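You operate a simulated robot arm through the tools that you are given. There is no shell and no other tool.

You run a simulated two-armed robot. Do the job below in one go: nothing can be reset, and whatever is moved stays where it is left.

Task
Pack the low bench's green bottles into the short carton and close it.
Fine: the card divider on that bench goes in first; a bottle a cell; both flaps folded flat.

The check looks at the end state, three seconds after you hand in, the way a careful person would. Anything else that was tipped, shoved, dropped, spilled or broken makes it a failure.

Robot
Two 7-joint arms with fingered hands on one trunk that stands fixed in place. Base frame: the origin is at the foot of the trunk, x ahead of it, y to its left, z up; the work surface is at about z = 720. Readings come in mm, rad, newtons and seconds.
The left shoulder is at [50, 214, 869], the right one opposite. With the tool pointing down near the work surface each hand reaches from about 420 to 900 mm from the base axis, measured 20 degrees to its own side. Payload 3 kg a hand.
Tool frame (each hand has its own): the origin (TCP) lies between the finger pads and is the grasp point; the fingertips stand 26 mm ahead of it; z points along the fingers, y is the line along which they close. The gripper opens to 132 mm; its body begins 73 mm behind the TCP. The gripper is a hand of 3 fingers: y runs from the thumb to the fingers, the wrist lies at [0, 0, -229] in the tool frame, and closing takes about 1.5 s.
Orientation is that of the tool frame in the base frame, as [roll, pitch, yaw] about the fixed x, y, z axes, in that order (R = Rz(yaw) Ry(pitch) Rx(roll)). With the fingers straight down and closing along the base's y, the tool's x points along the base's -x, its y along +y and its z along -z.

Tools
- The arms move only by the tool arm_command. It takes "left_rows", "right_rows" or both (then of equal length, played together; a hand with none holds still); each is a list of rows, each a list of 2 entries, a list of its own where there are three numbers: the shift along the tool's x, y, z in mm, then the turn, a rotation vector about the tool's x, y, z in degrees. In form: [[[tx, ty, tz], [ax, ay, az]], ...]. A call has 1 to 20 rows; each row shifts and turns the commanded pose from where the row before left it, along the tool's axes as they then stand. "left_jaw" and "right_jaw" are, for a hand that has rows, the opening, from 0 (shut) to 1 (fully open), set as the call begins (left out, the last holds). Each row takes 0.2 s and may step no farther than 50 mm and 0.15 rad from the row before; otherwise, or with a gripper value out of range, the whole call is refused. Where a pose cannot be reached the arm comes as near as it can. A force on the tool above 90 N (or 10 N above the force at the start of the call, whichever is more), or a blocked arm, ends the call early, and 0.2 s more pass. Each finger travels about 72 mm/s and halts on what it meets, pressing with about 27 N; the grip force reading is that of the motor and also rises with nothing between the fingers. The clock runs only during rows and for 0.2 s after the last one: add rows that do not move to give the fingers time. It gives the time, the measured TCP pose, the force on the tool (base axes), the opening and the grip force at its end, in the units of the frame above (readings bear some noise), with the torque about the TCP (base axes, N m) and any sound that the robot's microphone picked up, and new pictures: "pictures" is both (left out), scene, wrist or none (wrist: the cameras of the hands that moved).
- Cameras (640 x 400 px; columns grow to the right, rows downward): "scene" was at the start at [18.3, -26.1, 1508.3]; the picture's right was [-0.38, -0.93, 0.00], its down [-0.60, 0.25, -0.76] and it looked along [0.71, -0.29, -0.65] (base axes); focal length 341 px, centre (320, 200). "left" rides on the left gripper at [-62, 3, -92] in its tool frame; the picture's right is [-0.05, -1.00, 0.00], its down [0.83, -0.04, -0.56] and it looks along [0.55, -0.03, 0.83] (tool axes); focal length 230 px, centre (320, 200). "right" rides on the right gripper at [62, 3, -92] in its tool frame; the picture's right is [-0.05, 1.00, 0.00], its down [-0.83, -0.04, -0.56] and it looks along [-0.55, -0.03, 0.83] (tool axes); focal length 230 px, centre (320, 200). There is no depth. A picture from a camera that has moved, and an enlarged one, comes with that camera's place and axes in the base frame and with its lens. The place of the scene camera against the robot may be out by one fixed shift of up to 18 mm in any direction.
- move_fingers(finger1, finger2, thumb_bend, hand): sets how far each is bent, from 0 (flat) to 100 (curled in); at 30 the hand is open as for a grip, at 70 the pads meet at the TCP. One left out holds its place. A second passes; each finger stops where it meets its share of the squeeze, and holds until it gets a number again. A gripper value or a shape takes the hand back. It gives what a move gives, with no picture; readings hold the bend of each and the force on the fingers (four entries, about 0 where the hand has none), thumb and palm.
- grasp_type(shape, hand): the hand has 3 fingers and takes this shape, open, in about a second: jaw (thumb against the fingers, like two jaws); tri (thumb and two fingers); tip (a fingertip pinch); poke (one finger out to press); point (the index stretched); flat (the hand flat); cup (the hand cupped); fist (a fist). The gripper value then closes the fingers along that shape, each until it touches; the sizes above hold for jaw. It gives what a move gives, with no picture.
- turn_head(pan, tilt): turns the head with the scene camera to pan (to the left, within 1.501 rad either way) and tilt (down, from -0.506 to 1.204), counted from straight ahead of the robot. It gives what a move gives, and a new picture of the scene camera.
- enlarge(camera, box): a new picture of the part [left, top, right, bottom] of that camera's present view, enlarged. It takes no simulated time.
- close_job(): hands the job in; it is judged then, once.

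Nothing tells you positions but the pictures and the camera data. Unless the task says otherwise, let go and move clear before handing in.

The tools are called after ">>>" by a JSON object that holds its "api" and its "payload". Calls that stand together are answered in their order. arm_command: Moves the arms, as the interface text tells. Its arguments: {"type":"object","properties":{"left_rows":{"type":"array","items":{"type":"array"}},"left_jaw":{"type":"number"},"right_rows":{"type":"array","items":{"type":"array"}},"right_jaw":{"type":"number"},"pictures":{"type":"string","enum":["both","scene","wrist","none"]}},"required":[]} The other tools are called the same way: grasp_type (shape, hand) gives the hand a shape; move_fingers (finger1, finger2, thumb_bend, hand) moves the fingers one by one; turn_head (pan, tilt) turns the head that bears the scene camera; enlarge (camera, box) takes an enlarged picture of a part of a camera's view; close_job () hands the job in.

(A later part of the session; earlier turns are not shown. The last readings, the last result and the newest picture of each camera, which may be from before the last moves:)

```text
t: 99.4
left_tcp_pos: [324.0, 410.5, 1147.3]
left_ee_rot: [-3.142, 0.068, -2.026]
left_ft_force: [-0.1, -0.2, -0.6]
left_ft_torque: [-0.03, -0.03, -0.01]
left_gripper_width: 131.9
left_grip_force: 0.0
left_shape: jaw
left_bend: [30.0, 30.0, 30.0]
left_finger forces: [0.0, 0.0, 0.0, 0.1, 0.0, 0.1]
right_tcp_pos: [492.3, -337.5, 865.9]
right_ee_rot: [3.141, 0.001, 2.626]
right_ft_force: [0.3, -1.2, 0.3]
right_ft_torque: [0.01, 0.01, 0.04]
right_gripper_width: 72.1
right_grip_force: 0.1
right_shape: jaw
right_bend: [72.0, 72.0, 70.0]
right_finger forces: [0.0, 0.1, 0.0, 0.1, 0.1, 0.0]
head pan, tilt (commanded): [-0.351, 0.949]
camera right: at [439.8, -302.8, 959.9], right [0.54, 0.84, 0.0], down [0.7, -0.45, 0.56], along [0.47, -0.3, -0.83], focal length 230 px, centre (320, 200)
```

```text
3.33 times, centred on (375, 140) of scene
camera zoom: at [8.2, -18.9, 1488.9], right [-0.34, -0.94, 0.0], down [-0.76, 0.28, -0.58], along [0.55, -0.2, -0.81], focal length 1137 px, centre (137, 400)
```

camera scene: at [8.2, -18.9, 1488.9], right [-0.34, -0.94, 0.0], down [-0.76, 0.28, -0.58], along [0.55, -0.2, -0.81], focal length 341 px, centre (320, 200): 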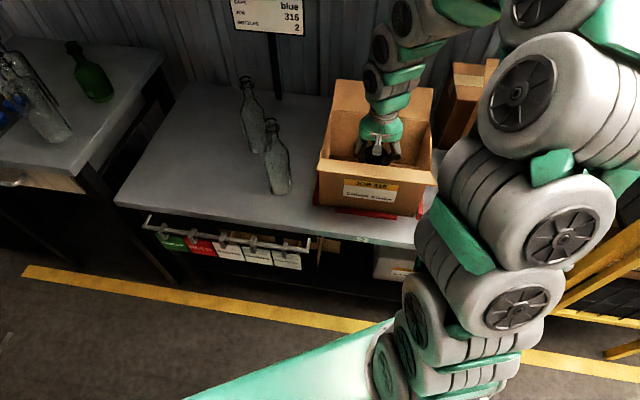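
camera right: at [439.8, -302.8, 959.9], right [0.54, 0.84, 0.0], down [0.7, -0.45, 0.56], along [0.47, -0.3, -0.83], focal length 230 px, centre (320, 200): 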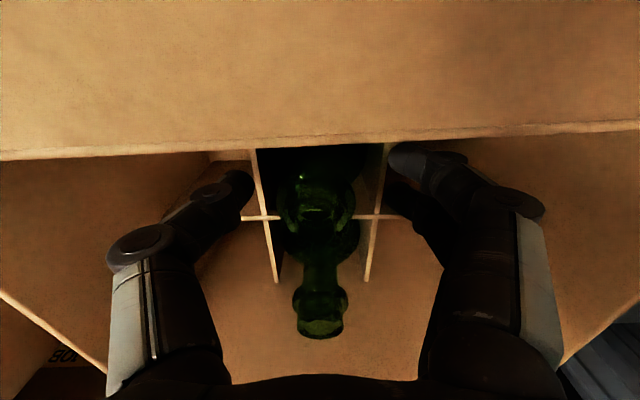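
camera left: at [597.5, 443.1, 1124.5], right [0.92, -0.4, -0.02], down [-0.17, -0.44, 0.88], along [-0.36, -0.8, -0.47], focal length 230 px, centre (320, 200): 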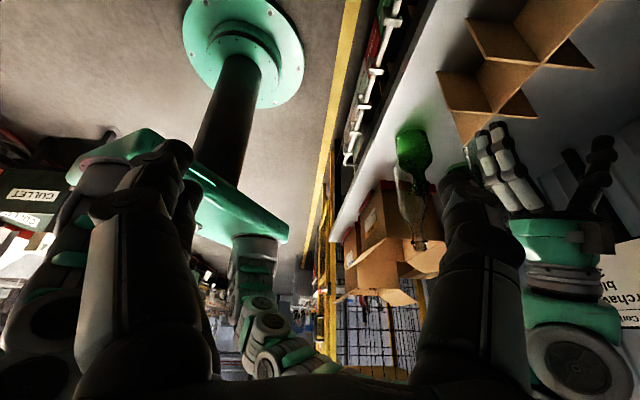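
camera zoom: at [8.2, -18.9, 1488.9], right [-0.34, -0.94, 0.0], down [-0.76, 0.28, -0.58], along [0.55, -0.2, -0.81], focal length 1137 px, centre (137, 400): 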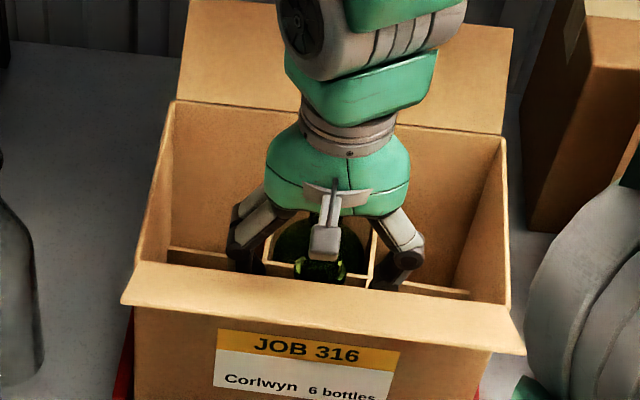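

Both bottles are released in their own cells. Lifting the hand straight out.

>>> {"api": "arm_command", "payload": {"right_rows": [[[0, 0, -8], [0, 0, 0]], [[0, 0, -12], [0, 0, 0]], [[0, 0, -20], [0, 0, 0]], [[0, 0, -30], [0, 0, 0]], [[0, 0, -40], [0, 0, 0]], [[0, 0, -45], [0, 0, 0]], [[0, 0, -45], [0, 0, 0]], [[0, 0, -45], [0, 0, 0]], [[20, 0, -40], [0, 0, 0]], [[0, 0, 0], [0, 0, 0]]], "pictures": "both"}}

>>> {"api": "enlarge", "payload": {"camera": "right", "box": [210, 30, 430, 220]}}

>>> {"api": "enlarge", "payload": {"camera": "scene", "box": [310, 70, 440, 200]}}

```text
t: 101.6
left_tcp_pos: [323.4, 410.8, 1148.9]
left_ee_rot: [-3.141, 0.071, -2.027]
left_ft_force: [-0.1, -0.6, -0.5]
left_ft_torque: [0.01, 0.04, -0.01]
left_gripper_width: 132.1
left_grip_force: 0.1
left_shape: jaw
left_bend: [30.0, 30.0, 30.0]
left_finger forces: [0.0, 0.1, 0.1, 0.1, 0.0, 0.0]
right_tcp_pos: [473.8, -325.9, 1153.0]
right_ee_rot: [3.141, 0.0, 2.626]
right_ft_force: [-0.3, 0.0, 0.7]
right_ft_torque: [0.01, -0.01, 0.0]
right_gripper_width: 72.2
right_grip_force: 0.1
right_shape: jaw
right_bend: [72.0, 72.0, 70.0]
right_finger forces: [0.1, 0.0, 0.0, 0.0, 0.0, 0.1]
head pan, tilt (commanded): [-0.351, 0.949]
camera scene: at [8.2, -18.9, 1488.9], right [-0.34, -0.94, 0.0], down [-0.76, 0.28, -0.58], along [0.55, -0.2, -0.81], focal length 341 px, centre (320, 200)
camera right: at [422.1, -293.1, 1246.2], right [0.54, 0.84, 0.0], down [0.7, -0.45, 0.56], along [0.47, -0.3, -0.83], focal length 230 px, centre (320, 200)
```

scene: 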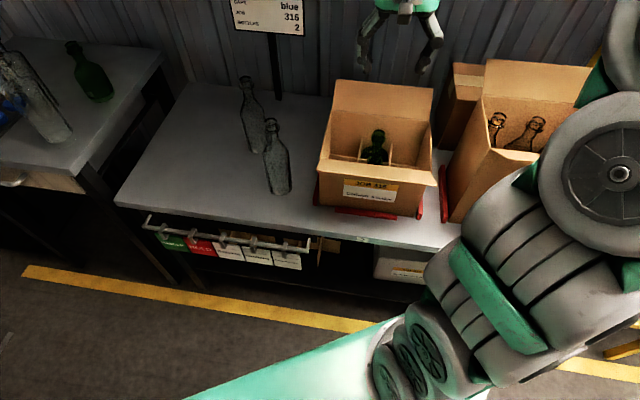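
right: 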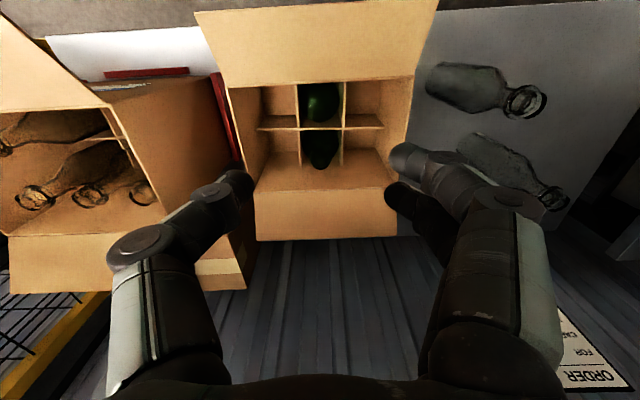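

```text
2.11 times, centred on (320, 125) of right
camera zoom: at [422.1, -293.1, 1246.2], right [0.54, 0.84, 0.0], down [0.7, -0.45, 0.56], along [0.47, -0.3, -0.83], focal length 484 px, centre (320, 358)
```

zoom: 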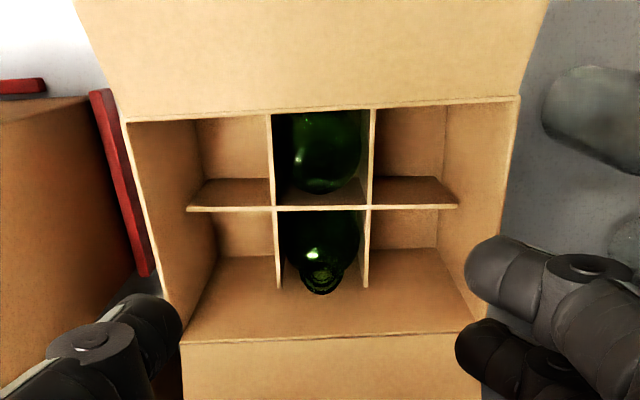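

```text
3.08 times, centred on (375, 135) of scene
camera zoom: at [8.2, -18.9, 1488.9], right [-0.34, -0.94, 0.0], down [-0.76, 0.28, -0.58], along [0.55, -0.2, -0.81], focal length 1050 px, centre (151, 400)
```

zoom: 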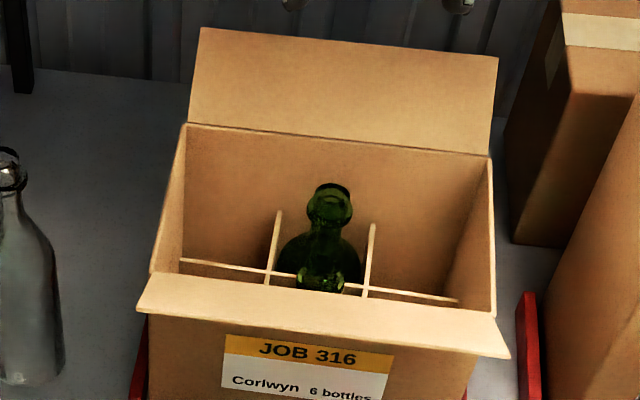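

Both bottles stand upright in separate cells. Now the flaps: I'll close the hand into a pusher, pass above the back flap, and get behind it.

>>> {"api": "arm_command", "payload": {"right_rows": [[[-31.5, 0, 23.5], [0, 0, 0]], [[-31.5, 0, 23.5], [0, 0, 0]], [[-31.5, 0, 23.5], [0, 0, 0]], [[-31.5, 0, 23.5], [0, 0, 0]], [[-37, 0, 6.5], [0, 0, 0]], [[-37, 0, 6.5], [0, 0, 0]], [[-37, 0, 6.5], [0, 0, 0]], [[0, 0, 0], [0, 0, 0]]], "right_jaw": 0, "pictures": "both"}}

>>> {"api": "enlarge", "payload": {"camera": "scene", "box": [300, 0, 500, 180]}}

```text
t: 103.4
left_tcp_pos: [324.3, 410.4, 1149.4]
left_ee_rot: [3.141, 0.069, -2.027]
left_ft_force: [0.0, -1.1, 0.0]
left_ft_torque: [-0.01, 0.0, 0.02]
left_gripper_width: 131.8
left_grip_force: 0.0
left_shape: jaw
left_bend: [30.0, 30.0, 30.0]
left_finger forces: [0.0, 0.0, 0.1, 0.1, 0.0, 0.1]
right_tcp_pos: [680.4, -443.4, 1038.6]
right_ee_rot: [-3.14, 0.0, 2.626]
right_ft_force: [0.1, -0.2, -0.6]
right_ft_torque: [-0.05, -0.01, -0.02]
right_gripper_width: 0.0
right_grip_force: 27.2
right_shape: jaw
right_bend: [65.0, 65.0, 67.0]
right_finger forces: [0.0, 0.0, 0.0, 0.0, 0.0, 0.1]
head pan, tilt (commanded): [-0.351, 0.949]
camera scene: at [8.2, -18.9, 1488.9], right [-0.34, -0.94, 0.0], down [-0.76, 0.28, -0.58], along [0.55, -0.2, -0.81], focal length 341 px, centre (320, 200)
camera right: at [628.4, -409.4, 1131.3], right [0.54, 0.84, 0.0], down [0.7, -0.45, 0.55], along [0.47, -0.3, -0.83], focal length 230 px, centre (320, 200)
```

scene: 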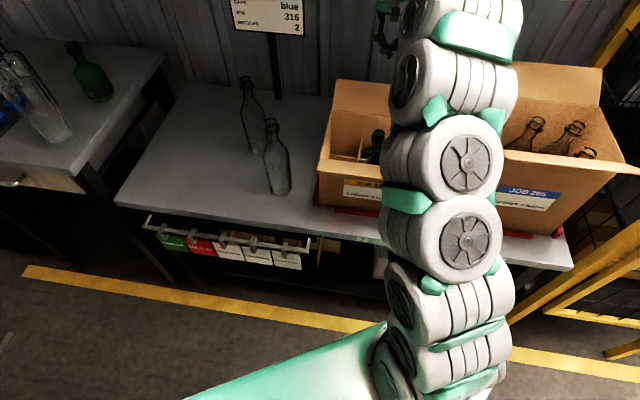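
right: 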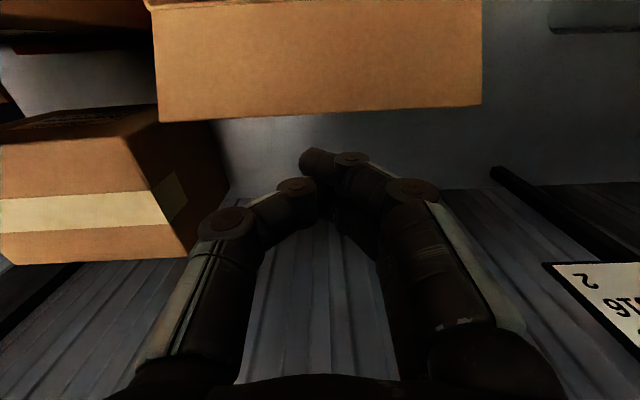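

```text
2.22 times, centred on (400, 90) of scene
camera zoom: at [8.2, -18.9, 1488.9], right [-0.34, -0.94, 0.0], down [-0.76, 0.28, -0.58], along [0.55, -0.2, -0.81], focal length 758 px, centre (142, 444)
```

zoom: 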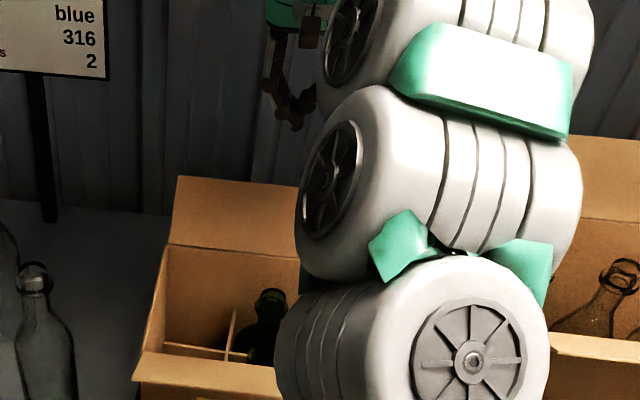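

The back flap leans out more than I'd assumed (its edge is at about P 792, z 945). I'll move the hand farther back and down behind it.

>>> {"api": "arm_command", "payload": {"right_rows": [[[-19.5, 0, 22], [0, 0, 0]], [[-14, 0, 40], [0, 0, 0]], [[-3, 0, 35], [0, 0, 0]], [[0, 0, 0], [0, 0, 0]]], "pictures": "both"}}

>>> {"api": "enlarge", "payload": {"camera": "scene", "box": [300, 0, 500, 180]}}

```text
t: 104.4
left_tcp_pos: [323.7, 410.1, 1148.7]
left_ee_rot: [3.141, 0.07, -2.026]
left_ft_force: [0.0, 0.1, -0.2]
left_ft_torque: [0.01, -0.02, -0.01]
left_gripper_width: 131.4
left_grip_force: 0.1
left_shape: jaw
left_bend: [30.0, 30.0, 30.0]
left_finger forces: [0.1, 0.0, 0.1, 0.1, 0.0, 0.0]
right_tcp_pos: [712.5, -461.5, 940.3]
right_ee_rot: [3.141, 0.0, 2.625]
right_ft_force: [0.8, 0.6, 0.3]
right_ft_torque: [-0.02, 0.01, 0.0]
right_gripper_width: 0.2
right_grip_force: 27.1
right_shape: jaw
right_bend: [65.0, 65.0, 67.0]
right_finger forces: [0.0, 0.0, 0.0, 0.0, 0.0, 0.1]
head pan, tilt (commanded): [-0.351, 0.949]
camera scene: at [8.2, -18.9, 1488.9], right [-0.34, -0.94, 0.0], down [-0.76, 0.28, -0.58], along [0.55, -0.2, -0.81], focal length 341 px, centre (320, 200)
camera right: at [660.1, -427.1, 1033.7], right [0.54, 0.84, 0.0], down [0.7, -0.45, 0.56], along [0.47, -0.3, -0.83], focal length 230 px, centre (320, 200)
```

scene: 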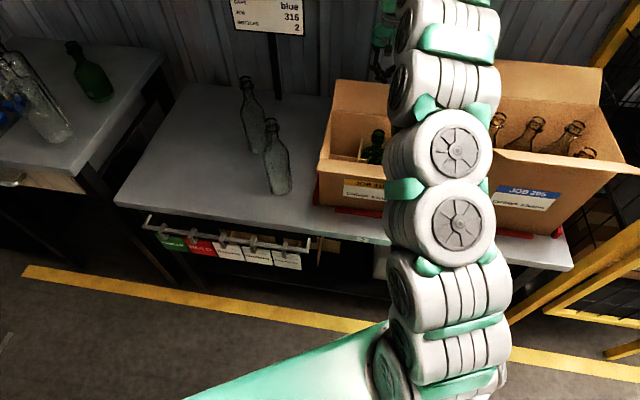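
right: 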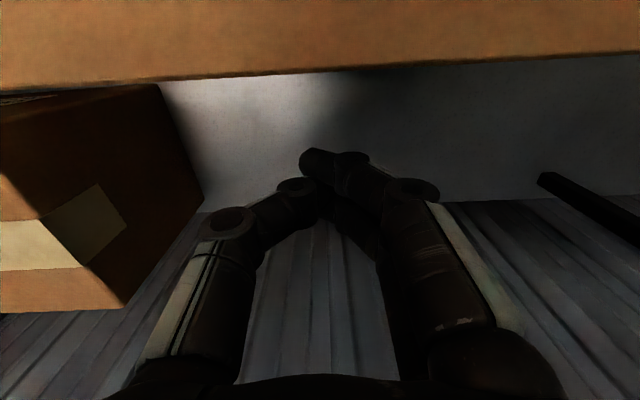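

```text
2.22 times, centred on (400, 90) of scene
camera zoom: at [8.2, -18.9, 1488.9], right [-0.34, -0.94, 0.0], down [-0.76, 0.28, -0.58], along [0.55, -0.2, -0.81], focal length 758 px, centre (142, 444)
```

zoom: 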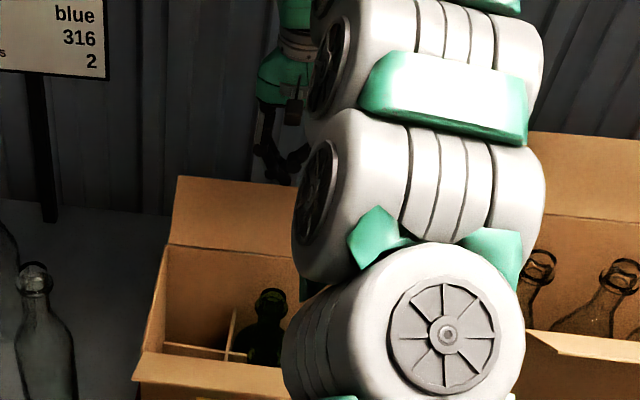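

The flap's edge is right in front of the fingers (34 mm gap). Now I'll push toward the robot while rising, to swing the flap up to vertical.

>>> {"api": "arm_command", "payload": {"right_rows": [[[15, 0, 3], [0, 0, 0]], [[15, 0, 0], [0, 0, 0]], [[10, 0, -5], [0, 0, 0]], [[10, 0, -7], [0, 0, 0]], [[10, 0, -7], [0, 0, 0]], [[0, 0, 0], [0, 0, 0]]], "pictures": "both"}}

>>> {"api": "enlarge", "payload": {"camera": "scene", "box": [300, 0, 500, 180]}}

```text
t: 105.8
left_tcp_pos: [324.0, 410.8, 1149.2]
left_ee_rot: [3.14, 0.069, -2.025]
left_ft_force: [-0.2, 0.2, 0.2]
left_ft_torque: [0.02, 0.0, 0.01]
left_gripper_width: 132.0
left_grip_force: 0.1
left_shape: jaw
left_bend: [30.0, 30.0, 30.0]
left_finger forces: [0.0, 0.0, 0.0, 0.0, 0.1, 0.0]
right_tcp_pos: [660.1, -431.7, 957.5]
right_ee_rot: [-3.141, 0.001, 2.625]
right_ft_force: [0.2, -1.0, 0.5]
right_ft_torque: [0.01, 0.02, 0.0]
right_gripper_width: 0.0
right_grip_force: 27.2
right_shape: jaw
right_bend: [65.0, 65.0, 67.0]
right_finger forces: [0.3, 0.1, 0.0, 0.1, 0.0, 0.0]
head pan, tilt (commanded): [-0.351, 0.949]
camera scene: at [8.2, -18.9, 1488.9], right [-0.34, -0.94, 0.0], down [-0.76, 0.28, -0.58], along [0.55, -0.2, -0.81], focal length 341 px, centre (320, 200)
camera right: at [608.2, -397.9, 1050.2], right [0.54, 0.84, 0.0], down [0.7, -0.45, 0.56], along [0.47, -0.3, -0.83], focal length 230 px, centre (320, 200)
```

scene: 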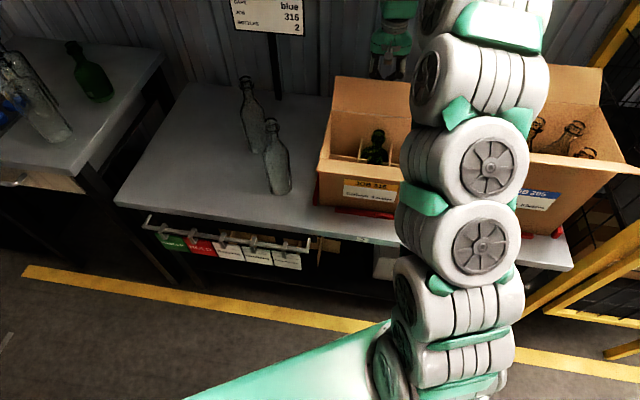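
right: 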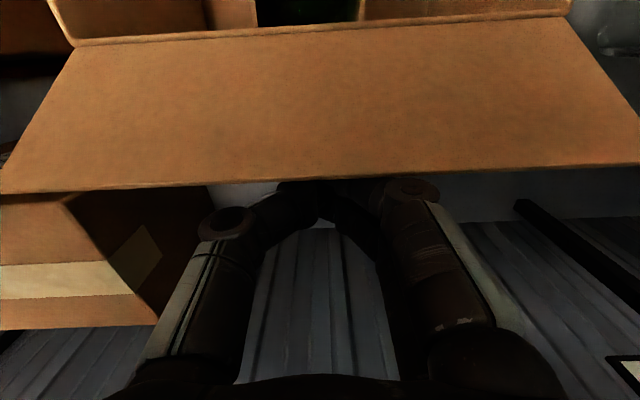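

```text
2.22 times, centred on (400, 90) of scene
camera zoom: at [8.2, -18.9, 1488.9], right [-0.34, -0.94, 0.0], down [-0.76, 0.28, -0.58], along [0.55, -0.2, -0.81], focal length 758 px, centre (142, 444)
```

zoom: 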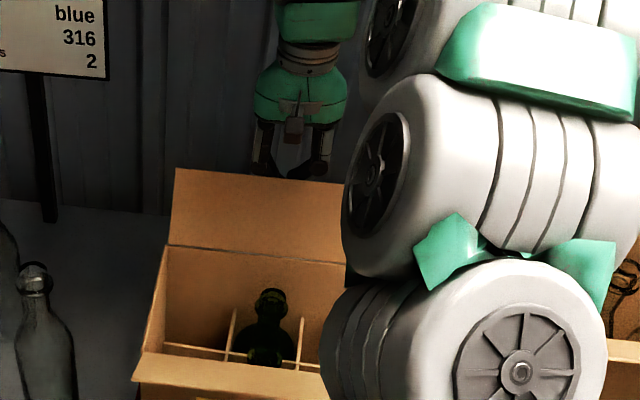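

The flap is rising with the hand. Continuing to vertical and a bit beyond.

>>> {"api": "arm_command", "payload": {"right_rows": [[[10, 0, -6], [0, 0, 0]], [[10, 0, -5], [0, 0, 0]], [[10, 0, -4], [0, 0, 0]], [[10, 0, -2], [0, 0, 0]], [[10, 0, 0], [0, 0, 0]], [[0, 0, 0], [0, 0, 0]]], "pictures": "both"}}

>>> {"api": "enlarge", "payload": {"camera": "scene", "box": [300, 0, 500, 180]}}

```text
t: 107.2
left_tcp_pos: [324.6, 411.1, 1149.4]
left_ee_rot: [3.14, 0.067, -2.025]
left_ft_force: [0.7, 0.3, -0.3]
left_ft_torque: [0.04, 0.02, -0.02]
left_gripper_width: 132.1
left_grip_force: 0.0
left_shape: jaw
left_bend: [30.0, 30.0, 30.0]
left_finger forces: [0.0, 0.0, 0.1, 0.0, 0.1, 0.0]
right_tcp_pos: [616.4, -407.1, 973.2]
right_ee_rot: [-3.141, 0.0, 2.625]
right_ft_force: [-0.1, -0.3, -0.5]
right_ft_torque: [-0.01, -0.01, -0.02]
right_gripper_width: 0.1
right_grip_force: 27.1
right_shape: jaw
right_bend: [65.0, 65.0, 67.0]
right_finger forces: [0.1, 0.1, 0.0, 0.0, 0.1, 0.0]
head pan, tilt (commanded): [-0.351, 0.949]
camera scene: at [8.2, -18.9, 1488.9], right [-0.34, -0.94, 0.0], down [-0.76, 0.28, -0.58], along [0.55, -0.2, -0.81], focal length 341 px, centre (320, 200)
camera right: at [564.8, -374.0, 1067.3], right [0.54, 0.84, 0.0], down [0.7, -0.45, 0.56], along [0.47, -0.3, -0.83], focal length 230 px, centre (320, 200)
```

scene: 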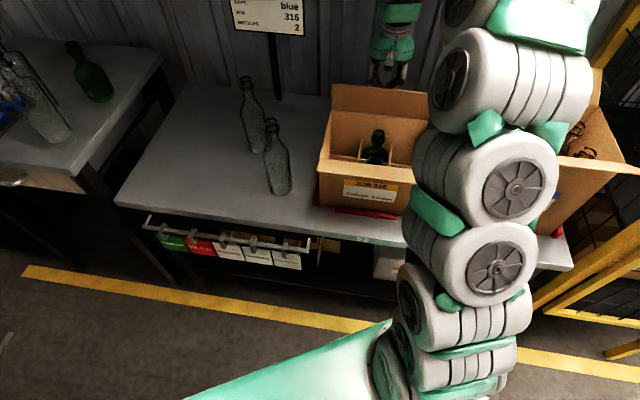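
right: 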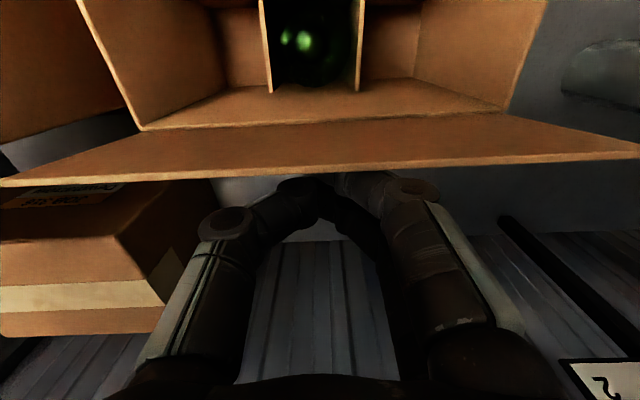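

```text
2.22 times, centred on (400, 90) of scene
camera zoom: at [8.2, -18.9, 1488.9], right [-0.34, -0.94, 0.0], down [-0.76, 0.28, -0.58], along [0.55, -0.2, -0.81], focal length 758 px, centre (142, 444)
```

zoom: 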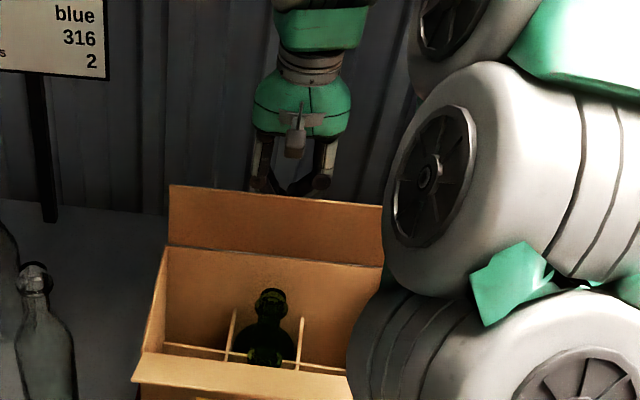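

The flap is vertical now. Pushing it over and beginning to press down.

>>> {"api": "arm_command", "payload": {"right_rows": [[[12, 0, 0], [0, 0, 0]], [[11, 0, 0], [0, 0, 0]], [[15, 0, 3], [0, 0, 0]], [[10, 0, 7], [0, 0, 0]], [[4, 0, 8], [0, 0, 0]], [[0, 0, 0], [0, 0, 0]]], "pictures": "both"}}

>>> {"api": "enlarge", "payload": {"camera": "scene", "box": [300, 20, 480, 200]}}

```text
t: 108.6
left_tcp_pos: [323.7, 410.9, 1149.4]
left_ee_rot: [3.141, 0.07, -2.026]
left_ft_force: [0.6, 0.5, -0.4]
left_ft_torque: [-0.03, -0.01, 0.01]
left_gripper_width: 132.0
left_grip_force: 0.1
left_shape: jaw
left_bend: [30.0, 30.0, 30.0]
left_finger forces: [0.1, 0.1, 0.0, 0.1, 0.1, 0.0]
right_tcp_pos: [570.4, -381.6, 956.2]
right_ee_rot: [3.141, -0.002, 2.625]
right_ft_force: [0.0, 0.4, 0.9]
right_ft_torque: [0.01, 0.0, 0.0]
right_gripper_width: 0.0
right_grip_force: 27.2
right_shape: jaw
right_bend: [65.0, 65.0, 67.0]
right_finger forces: [0.0, 0.1, 0.1, 0.1, 0.1, 0.0]
head pan, tilt (commanded): [-0.351, 0.949]
camera scene: at [8.2, -18.9, 1488.9], right [-0.34, -0.94, 0.0], down [-0.76, 0.28, -0.58], along [0.55, -0.2, -0.81], focal length 341 px, centre (320, 200)
camera right: at [519.3, -347.9, 1049.3], right [0.54, 0.84, 0.0], down [0.7, -0.45, 0.56], along [0.47, -0.3, -0.83], focal length 230 px, centre (320, 200)
```

scene: 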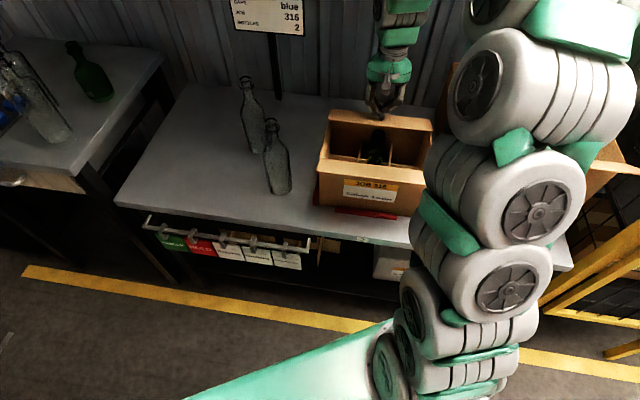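
right: 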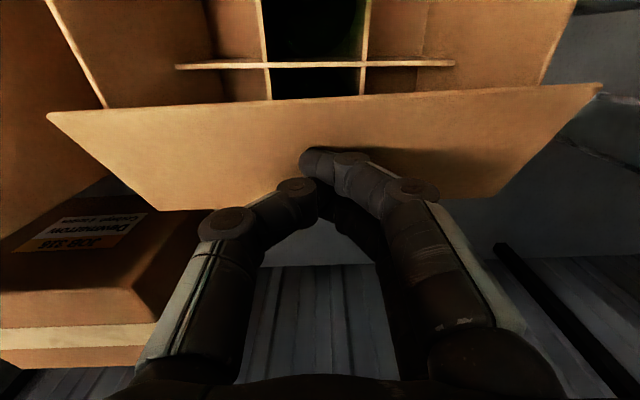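

```text
2.22 times, centred on (390, 110) of scene
camera zoom: at [8.2, -18.9, 1488.9], right [-0.34, -0.94, 0.0], down [-0.76, 0.28, -0.58], along [0.55, -0.2, -0.81], focal length 758 px, centre (164, 400)
```

zoom: 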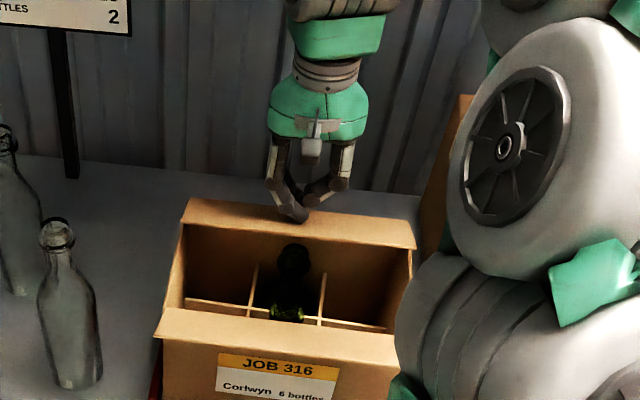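

The back flap is folding over. Pressing it down toward flat.

>>> {"api": "arm_command", "payload": {"right_rows": [[[5, 0, 9], [0, 0, 0]], [[2, 0, 8], [0, 0, 0]], [[0, 0, 6], [0, 0, 0]], [[0, 0, 4], [0, 0, 0]], [[0, 0, 0], [0, 0, 0]]], "pictures": "both"}}

>>> {"api": "enlarge", "payload": {"camera": "scene", "box": [300, 40, 460, 200]}}

```text
t: 109.8
left_tcp_pos: [322.6, 409.9, 1149.0]
left_ee_rot: [3.141, 0.071, -2.025]
left_ft_force: [0.2, -0.3, -0.4]
left_ft_torque: [-0.01, -0.02, -0.04]
left_gripper_width: 131.8
left_grip_force: 0.0
left_shape: jaw
left_bend: [30.0, 30.0, 30.0]
left_finger forces: [0.1, 0.0, 0.0, 0.0, 0.0, 0.1]
right_tcp_pos: [566.7, -379.5, 930.9]
right_ee_rot: [-3.14, 0.006, 2.624]
right_ft_force: [0.1, -3.6, 40.8]
right_ft_torque: [-0.16, -0.13, 0.01]
right_gripper_width: 0.2
right_grip_force: 27.0
right_shape: jaw
right_bend: [70.0, 70.0, 74.0]
right_finger forces: [0.1, 0.1, 0.0, 0.1, 46.3, 0.0]
head pan, tilt (commanded): [-0.351, 0.949]
camera scene: at [7.8, -18.7, 1488.9], right [-0.34, -0.94, 0.0], down [-0.76, 0.28, -0.58], along [0.55, -0.2, -0.81], focal length 341 px, centre (320, 200)
camera right: at [513.7, -345.0, 1023.7], right [0.54, 0.84, 0.0], down [0.7, -0.45, 0.56], along [0.47, -0.3, -0.83], focal length 230 px, centre (320, 200)
```

scene: 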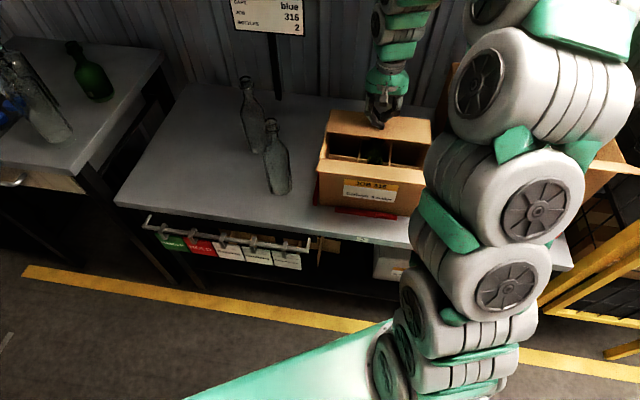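
right: 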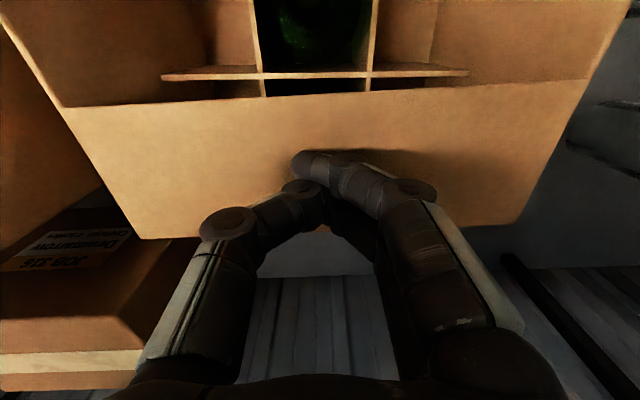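

```text
2.50 times, centred on (380, 120) of scene
camera zoom: at [7.8, -18.7, 1488.9], right [-0.34, -0.94, 0.0], down [-0.76, 0.28, -0.58], along [0.55, -0.2, -0.81], focal length 853 px, centre (170, 400)
```

zoom: 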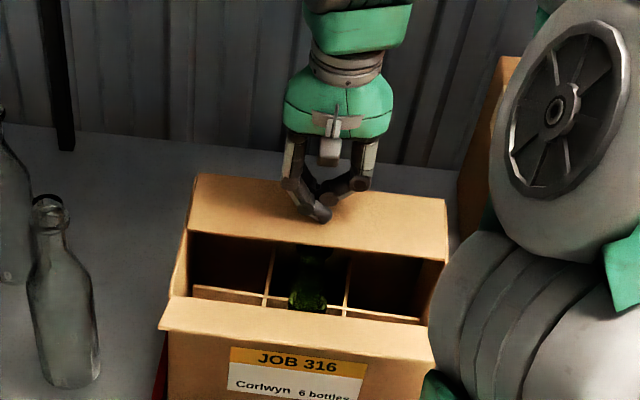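

The back flap is pressed flat (40 N felt). I'll lift off and see whether it stays.

>>> {"api": "arm_command", "payload": {"right_rows": [[[0, 0, -3], [0, 0, 0]], [[0, 0, -15], [0, 0, 0]], [[0, 0, -25], [0, 0, 0]], [[0, 0, 0], [0, 0, 0]], [[0, 0, 0], [0, 0, 0]]], "pictures": "both"}}

>>> {"api": "enlarge", "payload": {"camera": "scene", "box": [300, 40, 460, 200]}}

```text
t: 111.0
left_tcp_pos: [322.8, 409.9, 1149.0]
left_ee_rot: [-3.141, 0.07, -2.025]
left_ft_force: [-0.8, -1.5, 0.4]
left_ft_torque: [0.01, 0.04, 0.02]
left_gripper_width: 131.9
left_grip_force: 0.1
left_shape: jaw
left_bend: [30.0, 30.0, 30.0]
left_finger forces: [0.0, 0.1, 0.0, 0.0, 0.0, 0.1]
right_tcp_pos: [565.9, -378.7, 972.6]
right_ee_rot: [-3.142, -0.002, 2.626]
right_ft_force: [0.2, 0.5, -0.3]
right_ft_torque: [0.0, 0.01, -0.02]
right_gripper_width: 0.0
right_grip_force: 26.9
right_shape: jaw
right_bend: [68.0, 68.0, 73.0]
right_finger forces: [0.1, 0.1, 0.0, 0.0, 0.1, 0.0]
head pan, tilt (commanded): [-0.351, 0.949]
camera scene: at [8.2, -18.9, 1488.9], right [-0.34, -0.94, 0.0], down [-0.76, 0.28, -0.58], along [0.55, -0.2, -0.81], focal length 341 px, centre (320, 200)
camera right: at [513.4, -344.5, 1065.0], right [0.54, 0.84, 0.0], down [0.7, -0.45, 0.56], along [0.47, -0.3, -0.83], focal length 230 px, centre (320, 200)
```

scene: 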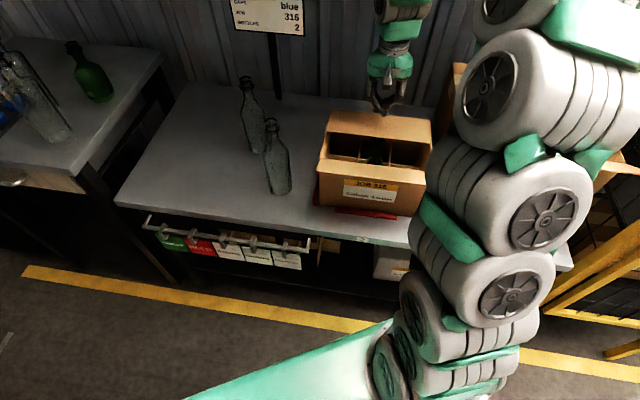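
right: 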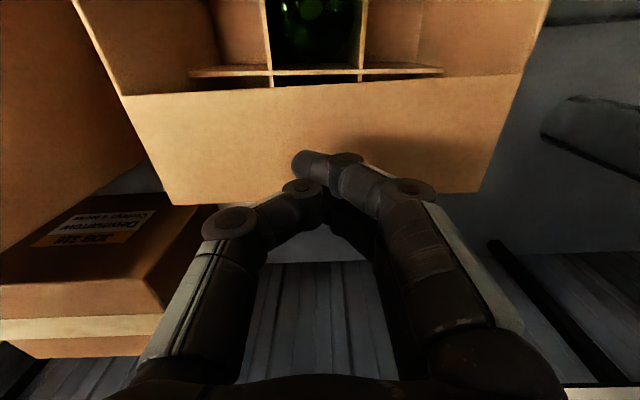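

```text
2.50 times, centred on (380, 120) of scene
camera zoom: at [8.2, -18.9, 1488.9], right [-0.34, -0.94, 0.0], down [-0.76, 0.28, -0.58], along [0.55, -0.2, -0.81], focal length 853 px, centre (170, 400)
```

zoom: 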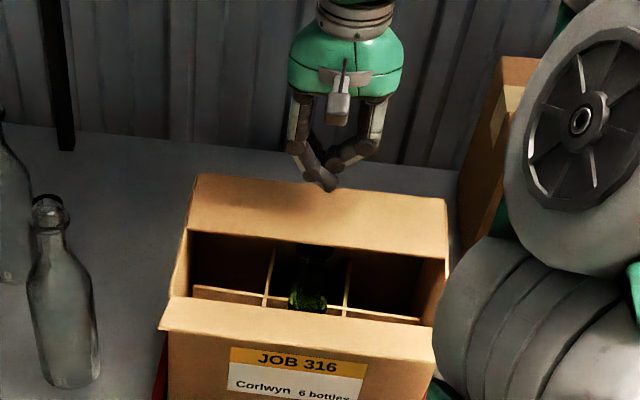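

The back flap stays flat. Now to the front: I'll go up and back over, and come down in front of the front flap.

>>> {"api": "arm_command", "payload": {"right_rows": [[[0, 0, -45], [0, 0, 0]], [[0, 0, -45], [0, 0, 0]], [[42, 0, 0], [0, 0, 0]], [[42, 0, 0], [0, 0, 0]], [[42, 0, 0], [0, 0, 0]], [[42, 0, 0], [0, 0, 0]], [[42, 0, 0], [0, 0, 0]], [[42, 0, 0], [0, 0, 0]], [[0, 0, 0], [0, 0, 0]]], "pictures": "both"}}

>>> {"api": "enlarge", "payload": {"camera": "right", "box": [200, 60, 440, 220]}}

```text
t: 113.0
left_tcp_pos: [323.9, 410.6, 1148.2]
left_ee_rot: [3.141, 0.069, -2.026]
left_ft_force: [0.1, 0.2, -0.6]
left_ft_torque: [0.01, -0.04, 0.0]
left_gripper_width: 131.9
left_grip_force: 0.0
left_shape: jaw
left_bend: [30.0, 30.0, 30.0]
left_finger forces: [0.0, 0.1, 0.0, 0.0, 0.1, 0.0]
right_tcp_pos: [345.2, -254.0, 1062.0]
right_ee_rot: [-3.141, 0.002, 2.624]
right_ft_force: [0.5, 0.8, -0.3]
right_ft_torque: [0.0, -0.01, 0.02]
right_gripper_width: 0.2
right_grip_force: 26.5
right_shape: jaw
right_bend: [68.0, 68.0, 73.0]
right_finger forces: [0.0, 0.0, 0.1, 0.0, 0.0, 0.0]
head pan, tilt (commanded): [-0.351, 0.949]
camera scene: at [8.2, -18.9, 1488.9], right [-0.34, -0.94, 0.0], down [-0.76, 0.28, -0.58], along [0.55, -0.2, -0.81], focal length 341 px, centre (320, 200)
camera right: at [294.0, -220.1, 1155.3], right [0.54, 0.84, 0.0], down [0.7, -0.45, 0.56], along [0.47, -0.3, -0.83], focal length 230 px, centre (320, 200)
```

scene: 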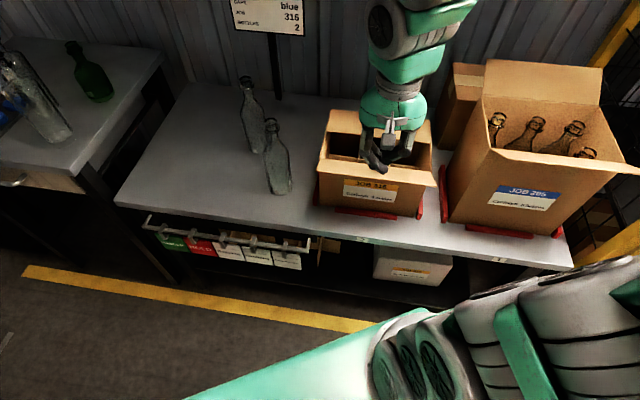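
right: 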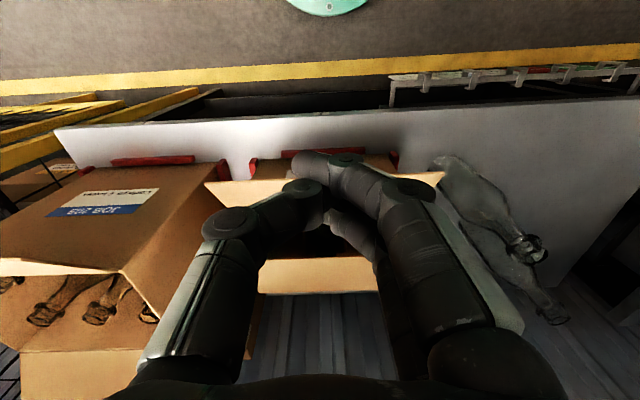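

```text
2.50 times, centred on (320, 140) of right
camera zoom: at [294.0, -220.1, 1155.3], right [0.54, 0.84, 0.0], down [0.7, -0.45, 0.56], along [0.47, -0.3, -0.83], focal length 575 px, centre (320, 350)
```

zoom: 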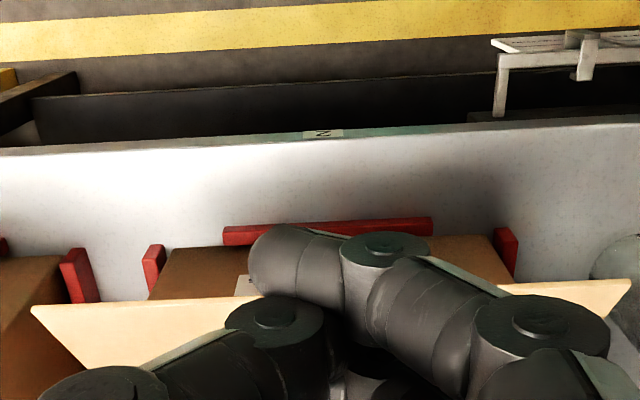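

The front flap's edge is at about P 478, z 943. Descending in front of it.

>>> {"api": "arm_command", "payload": {"right_rows": [[[0, 0, 35], [0, 0, 0]], [[0, 0, 35], [0, 0, 0]], [[0, 0, 35], [0, 0, 0]], [[0, 0, 30], [0, 0, 0]], [[-12, 0, 0], [0, 0, 0]], [[0, 0, 0], [0, 0, 0]]], "pictures": "both"}}

>>> {"api": "enlarge", "payload": {"camera": "scene", "box": [300, 60, 460, 230]}}

```text
t: 114.4
left_tcp_pos: [324.5, 410.6, 1148.6]
left_ee_rot: [-3.141, 0.07, -2.027]
left_ft_force: [-0.3, -0.7, 0.0]
left_ft_torque: [0.02, -0.03, 0.01]
left_gripper_width: 131.9
left_grip_force: 0.1
left_shape: jaw
left_bend: [30.0, 30.0, 30.0]
left_finger forces: [0.0, 0.1, 0.0, 0.0, 0.0, 0.1]
right_tcp_pos: [356.4, -259.0, 926.1]
right_ee_rot: [-3.141, 0.0, 2.624]
right_ft_force: [-0.2, 0.2, 0.1]
right_ft_torque: [-0.02, 0.01, -0.04]
right_gripper_width: 0.0
right_grip_force: 27.0
right_shape: jaw
right_bend: [68.0, 68.0, 73.0]
right_finger forces: [0.0, 0.0, 0.0, 0.1, 0.0, 0.0]
head pan, tilt (commanded): [-0.351, 0.949]
camera scene: at [8.2, -18.9, 1488.9], right [-0.34, -0.94, 0.0], down [-0.76, 0.28, -0.58], along [0.55, -0.2, -0.81], focal length 341 px, centre (320, 200)
camera right: at [305.0, -225.6, 1020.7], right [0.54, 0.84, 0.0], down [0.7, -0.45, 0.56], along [0.47, -0.3, -0.83], focal length 230 px, centre (320, 200)
```

scene: 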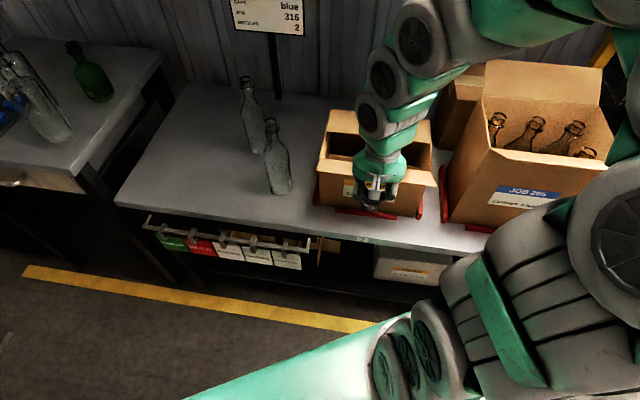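
right: 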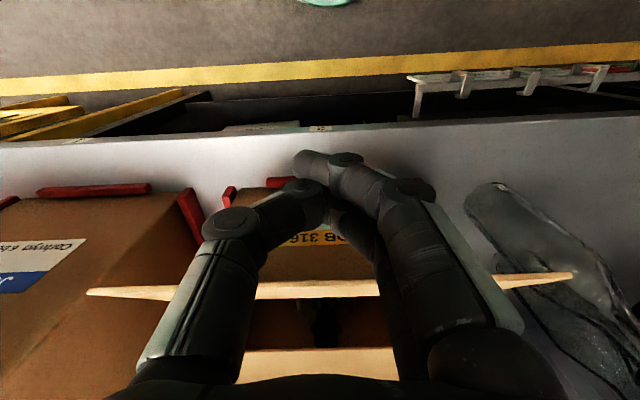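

```text
2.35 times, centred on (380, 145) of scene
camera zoom: at [8.2, -18.9, 1488.9], right [-0.34, -0.94, 0.0], down [-0.76, 0.28, -0.58], along [0.55, -0.2, -0.81], focal length 803 px, centre (179, 329)
```

zoom: 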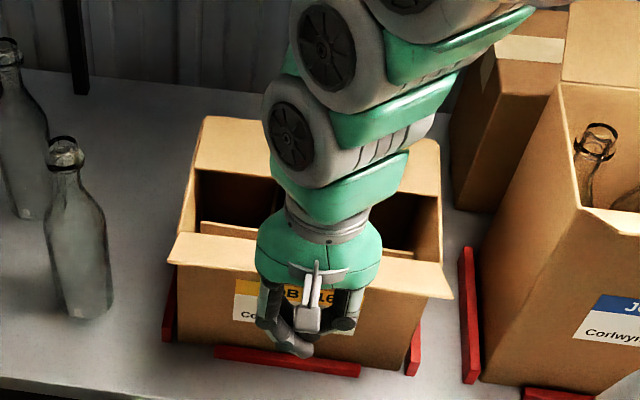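

The hand is in front of the flap with a 20 mm gap. Pushing forward while rising.

>>> {"api": "arm_command", "payload": {"right_rows": [[[-10, 0, 0], [0, 0, 0]], [[-10, 0, -1], [0, 0, 0]], [[-10, 0, -6], [0, 0, 0]], [[-10, 0, -7], [0, 0, 0]], [[-10, 0, -7], [0, 0, 0]], [[0, 0, 0], [0, 0, 0]]], "pictures": "both"}}

>>> {"api": "enlarge", "payload": {"camera": "scene", "box": [300, 60, 460, 230]}}

```text
t: 115.8
left_tcp_pos: [322.2, 410.8, 1148.6]
left_ee_rot: [3.141, 0.07, -2.027]
left_ft_force: [0.3, -0.1, 0.6]
left_ft_torque: [0.03, -0.01, 0.02]
left_gripper_width: 132.1
left_grip_force: 0.0
left_shape: jaw
left_bend: [30.0, 30.0, 30.0]
left_finger forces: [0.1, 0.1, 0.0, 0.0, 0.0, 0.0]
right_tcp_pos: [400.7, -285.4, 947.8]
right_ee_rot: [-3.141, 0.001, 2.625]
right_ft_force: [0.8, -0.4, -0.5]
right_ft_torque: [-0.01, 0.02, 0.01]
right_gripper_width: 0.0
right_grip_force: 27.1
right_shape: jaw
right_bend: [68.0, 68.0, 73.0]
right_finger forces: [0.0, 0.0, 0.0, 0.0, 0.0, 0.0]
head pan, tilt (commanded): [-0.351, 0.949]
camera scene: at [8.2, -18.9, 1488.9], right [-0.34, -0.94, 0.0], down [-0.76, 0.28, -0.58], along [0.55, -0.2, -0.81], focal length 341 px, centre (320, 200)
camera right: at [349.1, -251.0, 1041.7], right [0.54, 0.84, 0.0], down [0.7, -0.45, 0.56], along [0.47, -0.3, -0.83], focal length 230 px, centre (320, 200)
```

scene: 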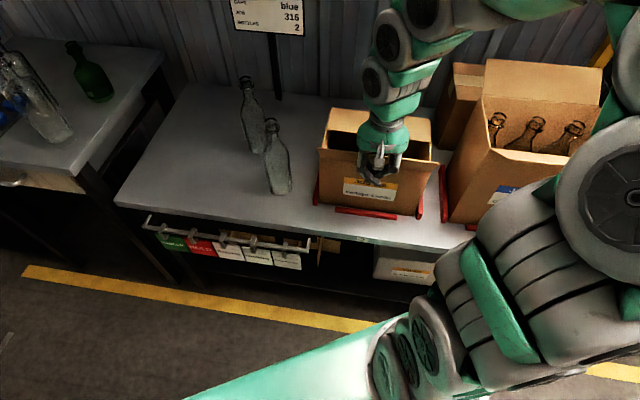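
right: 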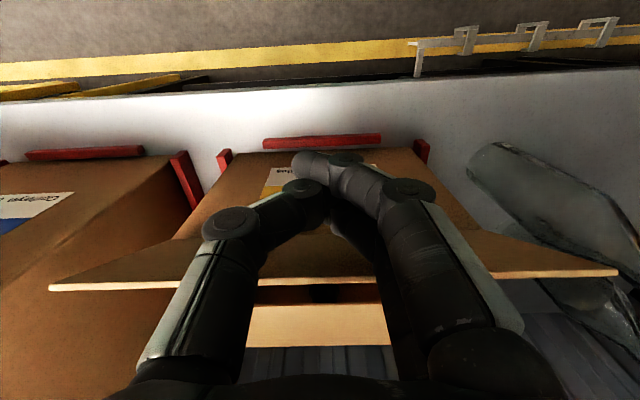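

```text
2.35 times, centred on (380, 145) of scene
camera zoom: at [8.2, -18.9, 1488.9], right [-0.34, -0.94, 0.0], down [-0.76, 0.28, -0.58], along [0.55, -0.2, -0.81], focal length 803 px, centre (179, 329)
```

zoom: 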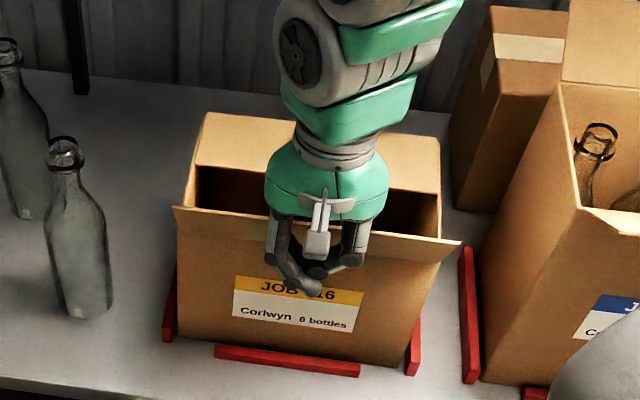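

The front flap is rising. Continuing to vertical and over.

>>> {"api": "arm_command", "payload": {"right_rows": [[[-10, 0, -6], [0, 0, 0]], [[-10, 0, -5], [0, 0, 0]], [[-10, 0, -4], [0, 0, 0]], [[-12, 0, -2], [0, 0, 0]], [[-10, 0, 0], [0, 0, 0]], [[-10, 0, 0], [0, 0, 0]], [[0, 0, 0], [0, 0, 0]]], "pictures": "both"}}

>>> {"api": "enlarge", "payload": {"camera": "scene", "box": [300, 60, 460, 230]}}

```text
t: 117.4
left_tcp_pos: [323.3, 410.8, 1149.8]
left_ee_rot: [3.141, 0.068, -2.026]
left_ft_force: [0.0, -0.3, 0.1]
left_ft_torque: [0.01, 0.01, 0.02]
left_gripper_width: 131.7
left_grip_force: 0.1
left_shape: jaw
left_bend: [30.0, 30.0, 30.0]
left_finger forces: [0.0, 0.0, 0.1, 0.0, 0.0, 0.1]
right_tcp_pos: [454.8, -314.2, 965.1]
right_ee_rot: [3.141, 0.003, 2.627]
right_ft_force: [-0.8, 0.0, -0.8]
right_ft_torque: [-0.03, -0.02, 0.0]
right_gripper_width: 0.0
right_grip_force: 26.9
right_shape: jaw
right_bend: [68.0, 68.0, 73.0]
right_finger forces: [0.1, 0.0, 0.1, 0.0, 0.0, 0.0]
head pan, tilt (commanded): [-0.351, 0.949]
camera scene: at [8.2, -18.9, 1488.9], right [-0.34, -0.94, 0.0], down [-0.76, 0.28, -0.58], along [0.55, -0.2, -0.81], focal length 341 px, centre (320, 200)
camera right: at [402.5, -281.2, 1058.3], right [0.54, 0.84, 0.0], down [0.7, -0.45, 0.56], along [0.47, -0.3, -0.83], focal length 230 px, centre (320, 200)
```

scene: 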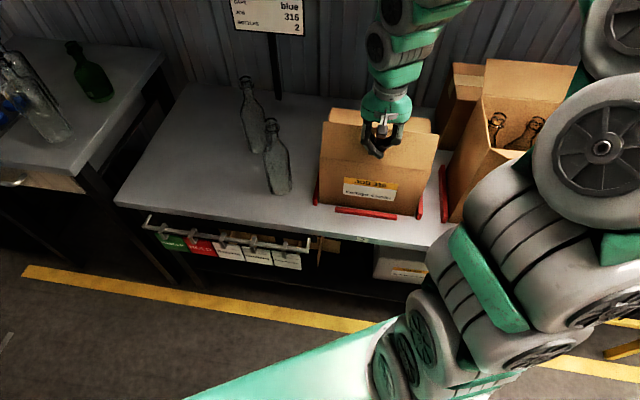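
right: 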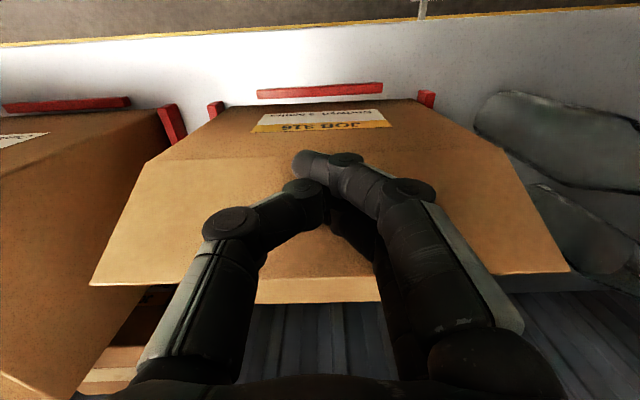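

```text
2.35 times, centred on (380, 145) of scene
camera zoom: at [8.2, -18.9, 1488.9], right [-0.34, -0.94, 0.0], down [-0.76, 0.28, -0.58], along [0.55, -0.2, -0.81], focal length 803 px, centre (179, 329)
```

zoom: 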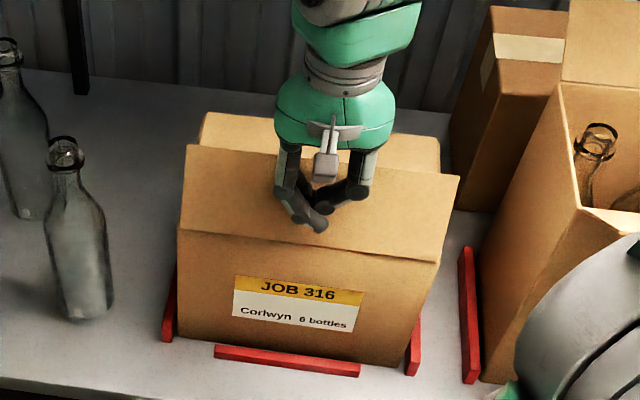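

The front flap is past vertical. Pushing it over and down.

>>> {"api": "arm_command", "payload": {"right_rows": [[[-12, 0, 3], [0, 0, 0]], [[-12, 0, 3], [0, 0, 0]], [[-8, 0, 6], [0, 0, 0]], [[0, 0, 6], [0, 0, 0]], [[-5, 0, 10], [0, 0, 0]], [[0, 0, 0], [0, 0, 0]]], "pictures": "both"}}

>>> {"api": "enlarge", "payload": {"camera": "scene", "box": [300, 60, 460, 230]}}

```text
t: 118.8
left_tcp_pos: [323.3, 410.5, 1148.3]
left_ee_rot: [3.141, 0.07, -2.027]
left_ft_force: [-0.2, 0.5, 0.1]
left_ft_torque: [0.0, 0.03, -0.01]
left_gripper_width: 131.7
left_grip_force: 0.1
left_shape: jaw
left_bend: [30.0, 30.0, 30.0]
left_finger forces: [0.0, 0.1, 0.0, 0.0, 0.0, 0.0]
right_tcp_pos: [484.8, -334.2, 935.6]
right_ee_rot: [3.142, -0.001, 2.627]
right_ft_force: [-0.1, -0.2, -0.3]
right_ft_torque: [-0.04, -0.01, 0.01]
right_gripper_width: 0.2
right_grip_force: 27.4
right_shape: jaw
right_bend: [68.0, 68.0, 73.0]
right_finger forces: [0.0, 0.1, 0.0, 0.1, 0.0, 0.0]
head pan, tilt (commanded): [-0.351, 0.949]
camera scene: at [8.2, -18.9, 1488.9], right [-0.34, -0.94, 0.0], down [-0.76, 0.28, -0.58], along [0.55, -0.2, -0.81], focal length 341 px, centre (320, 200)
camera right: at [434.1, -300.0, 1029.9], right [0.54, 0.84, 0.0], down [0.7, -0.45, 0.56], along [0.47, -0.3, -0.83], focal length 230 px, centre (320, 200)
```

scene: 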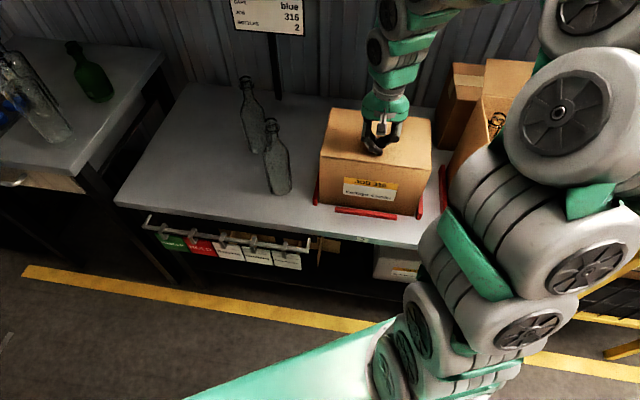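
right: 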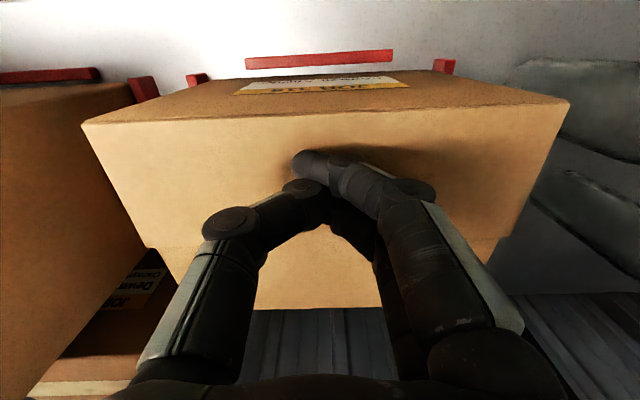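

```text
2.35 times, centred on (380, 145) of scene
camera zoom: at [8.2, -18.9, 1488.9], right [-0.34, -0.94, 0.0], down [-0.76, 0.28, -0.58], along [0.55, -0.2, -0.81], focal length 803 px, centre (179, 329)
```

zoom: 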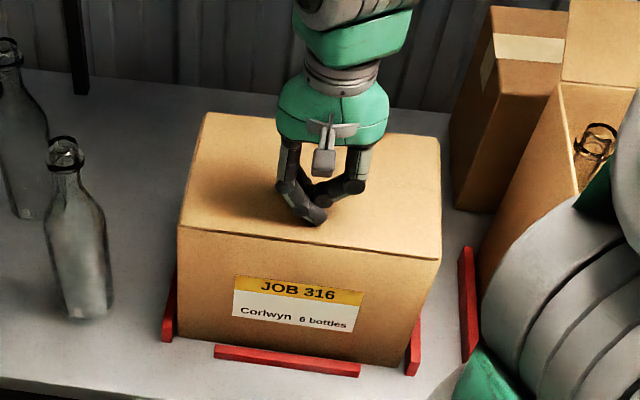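

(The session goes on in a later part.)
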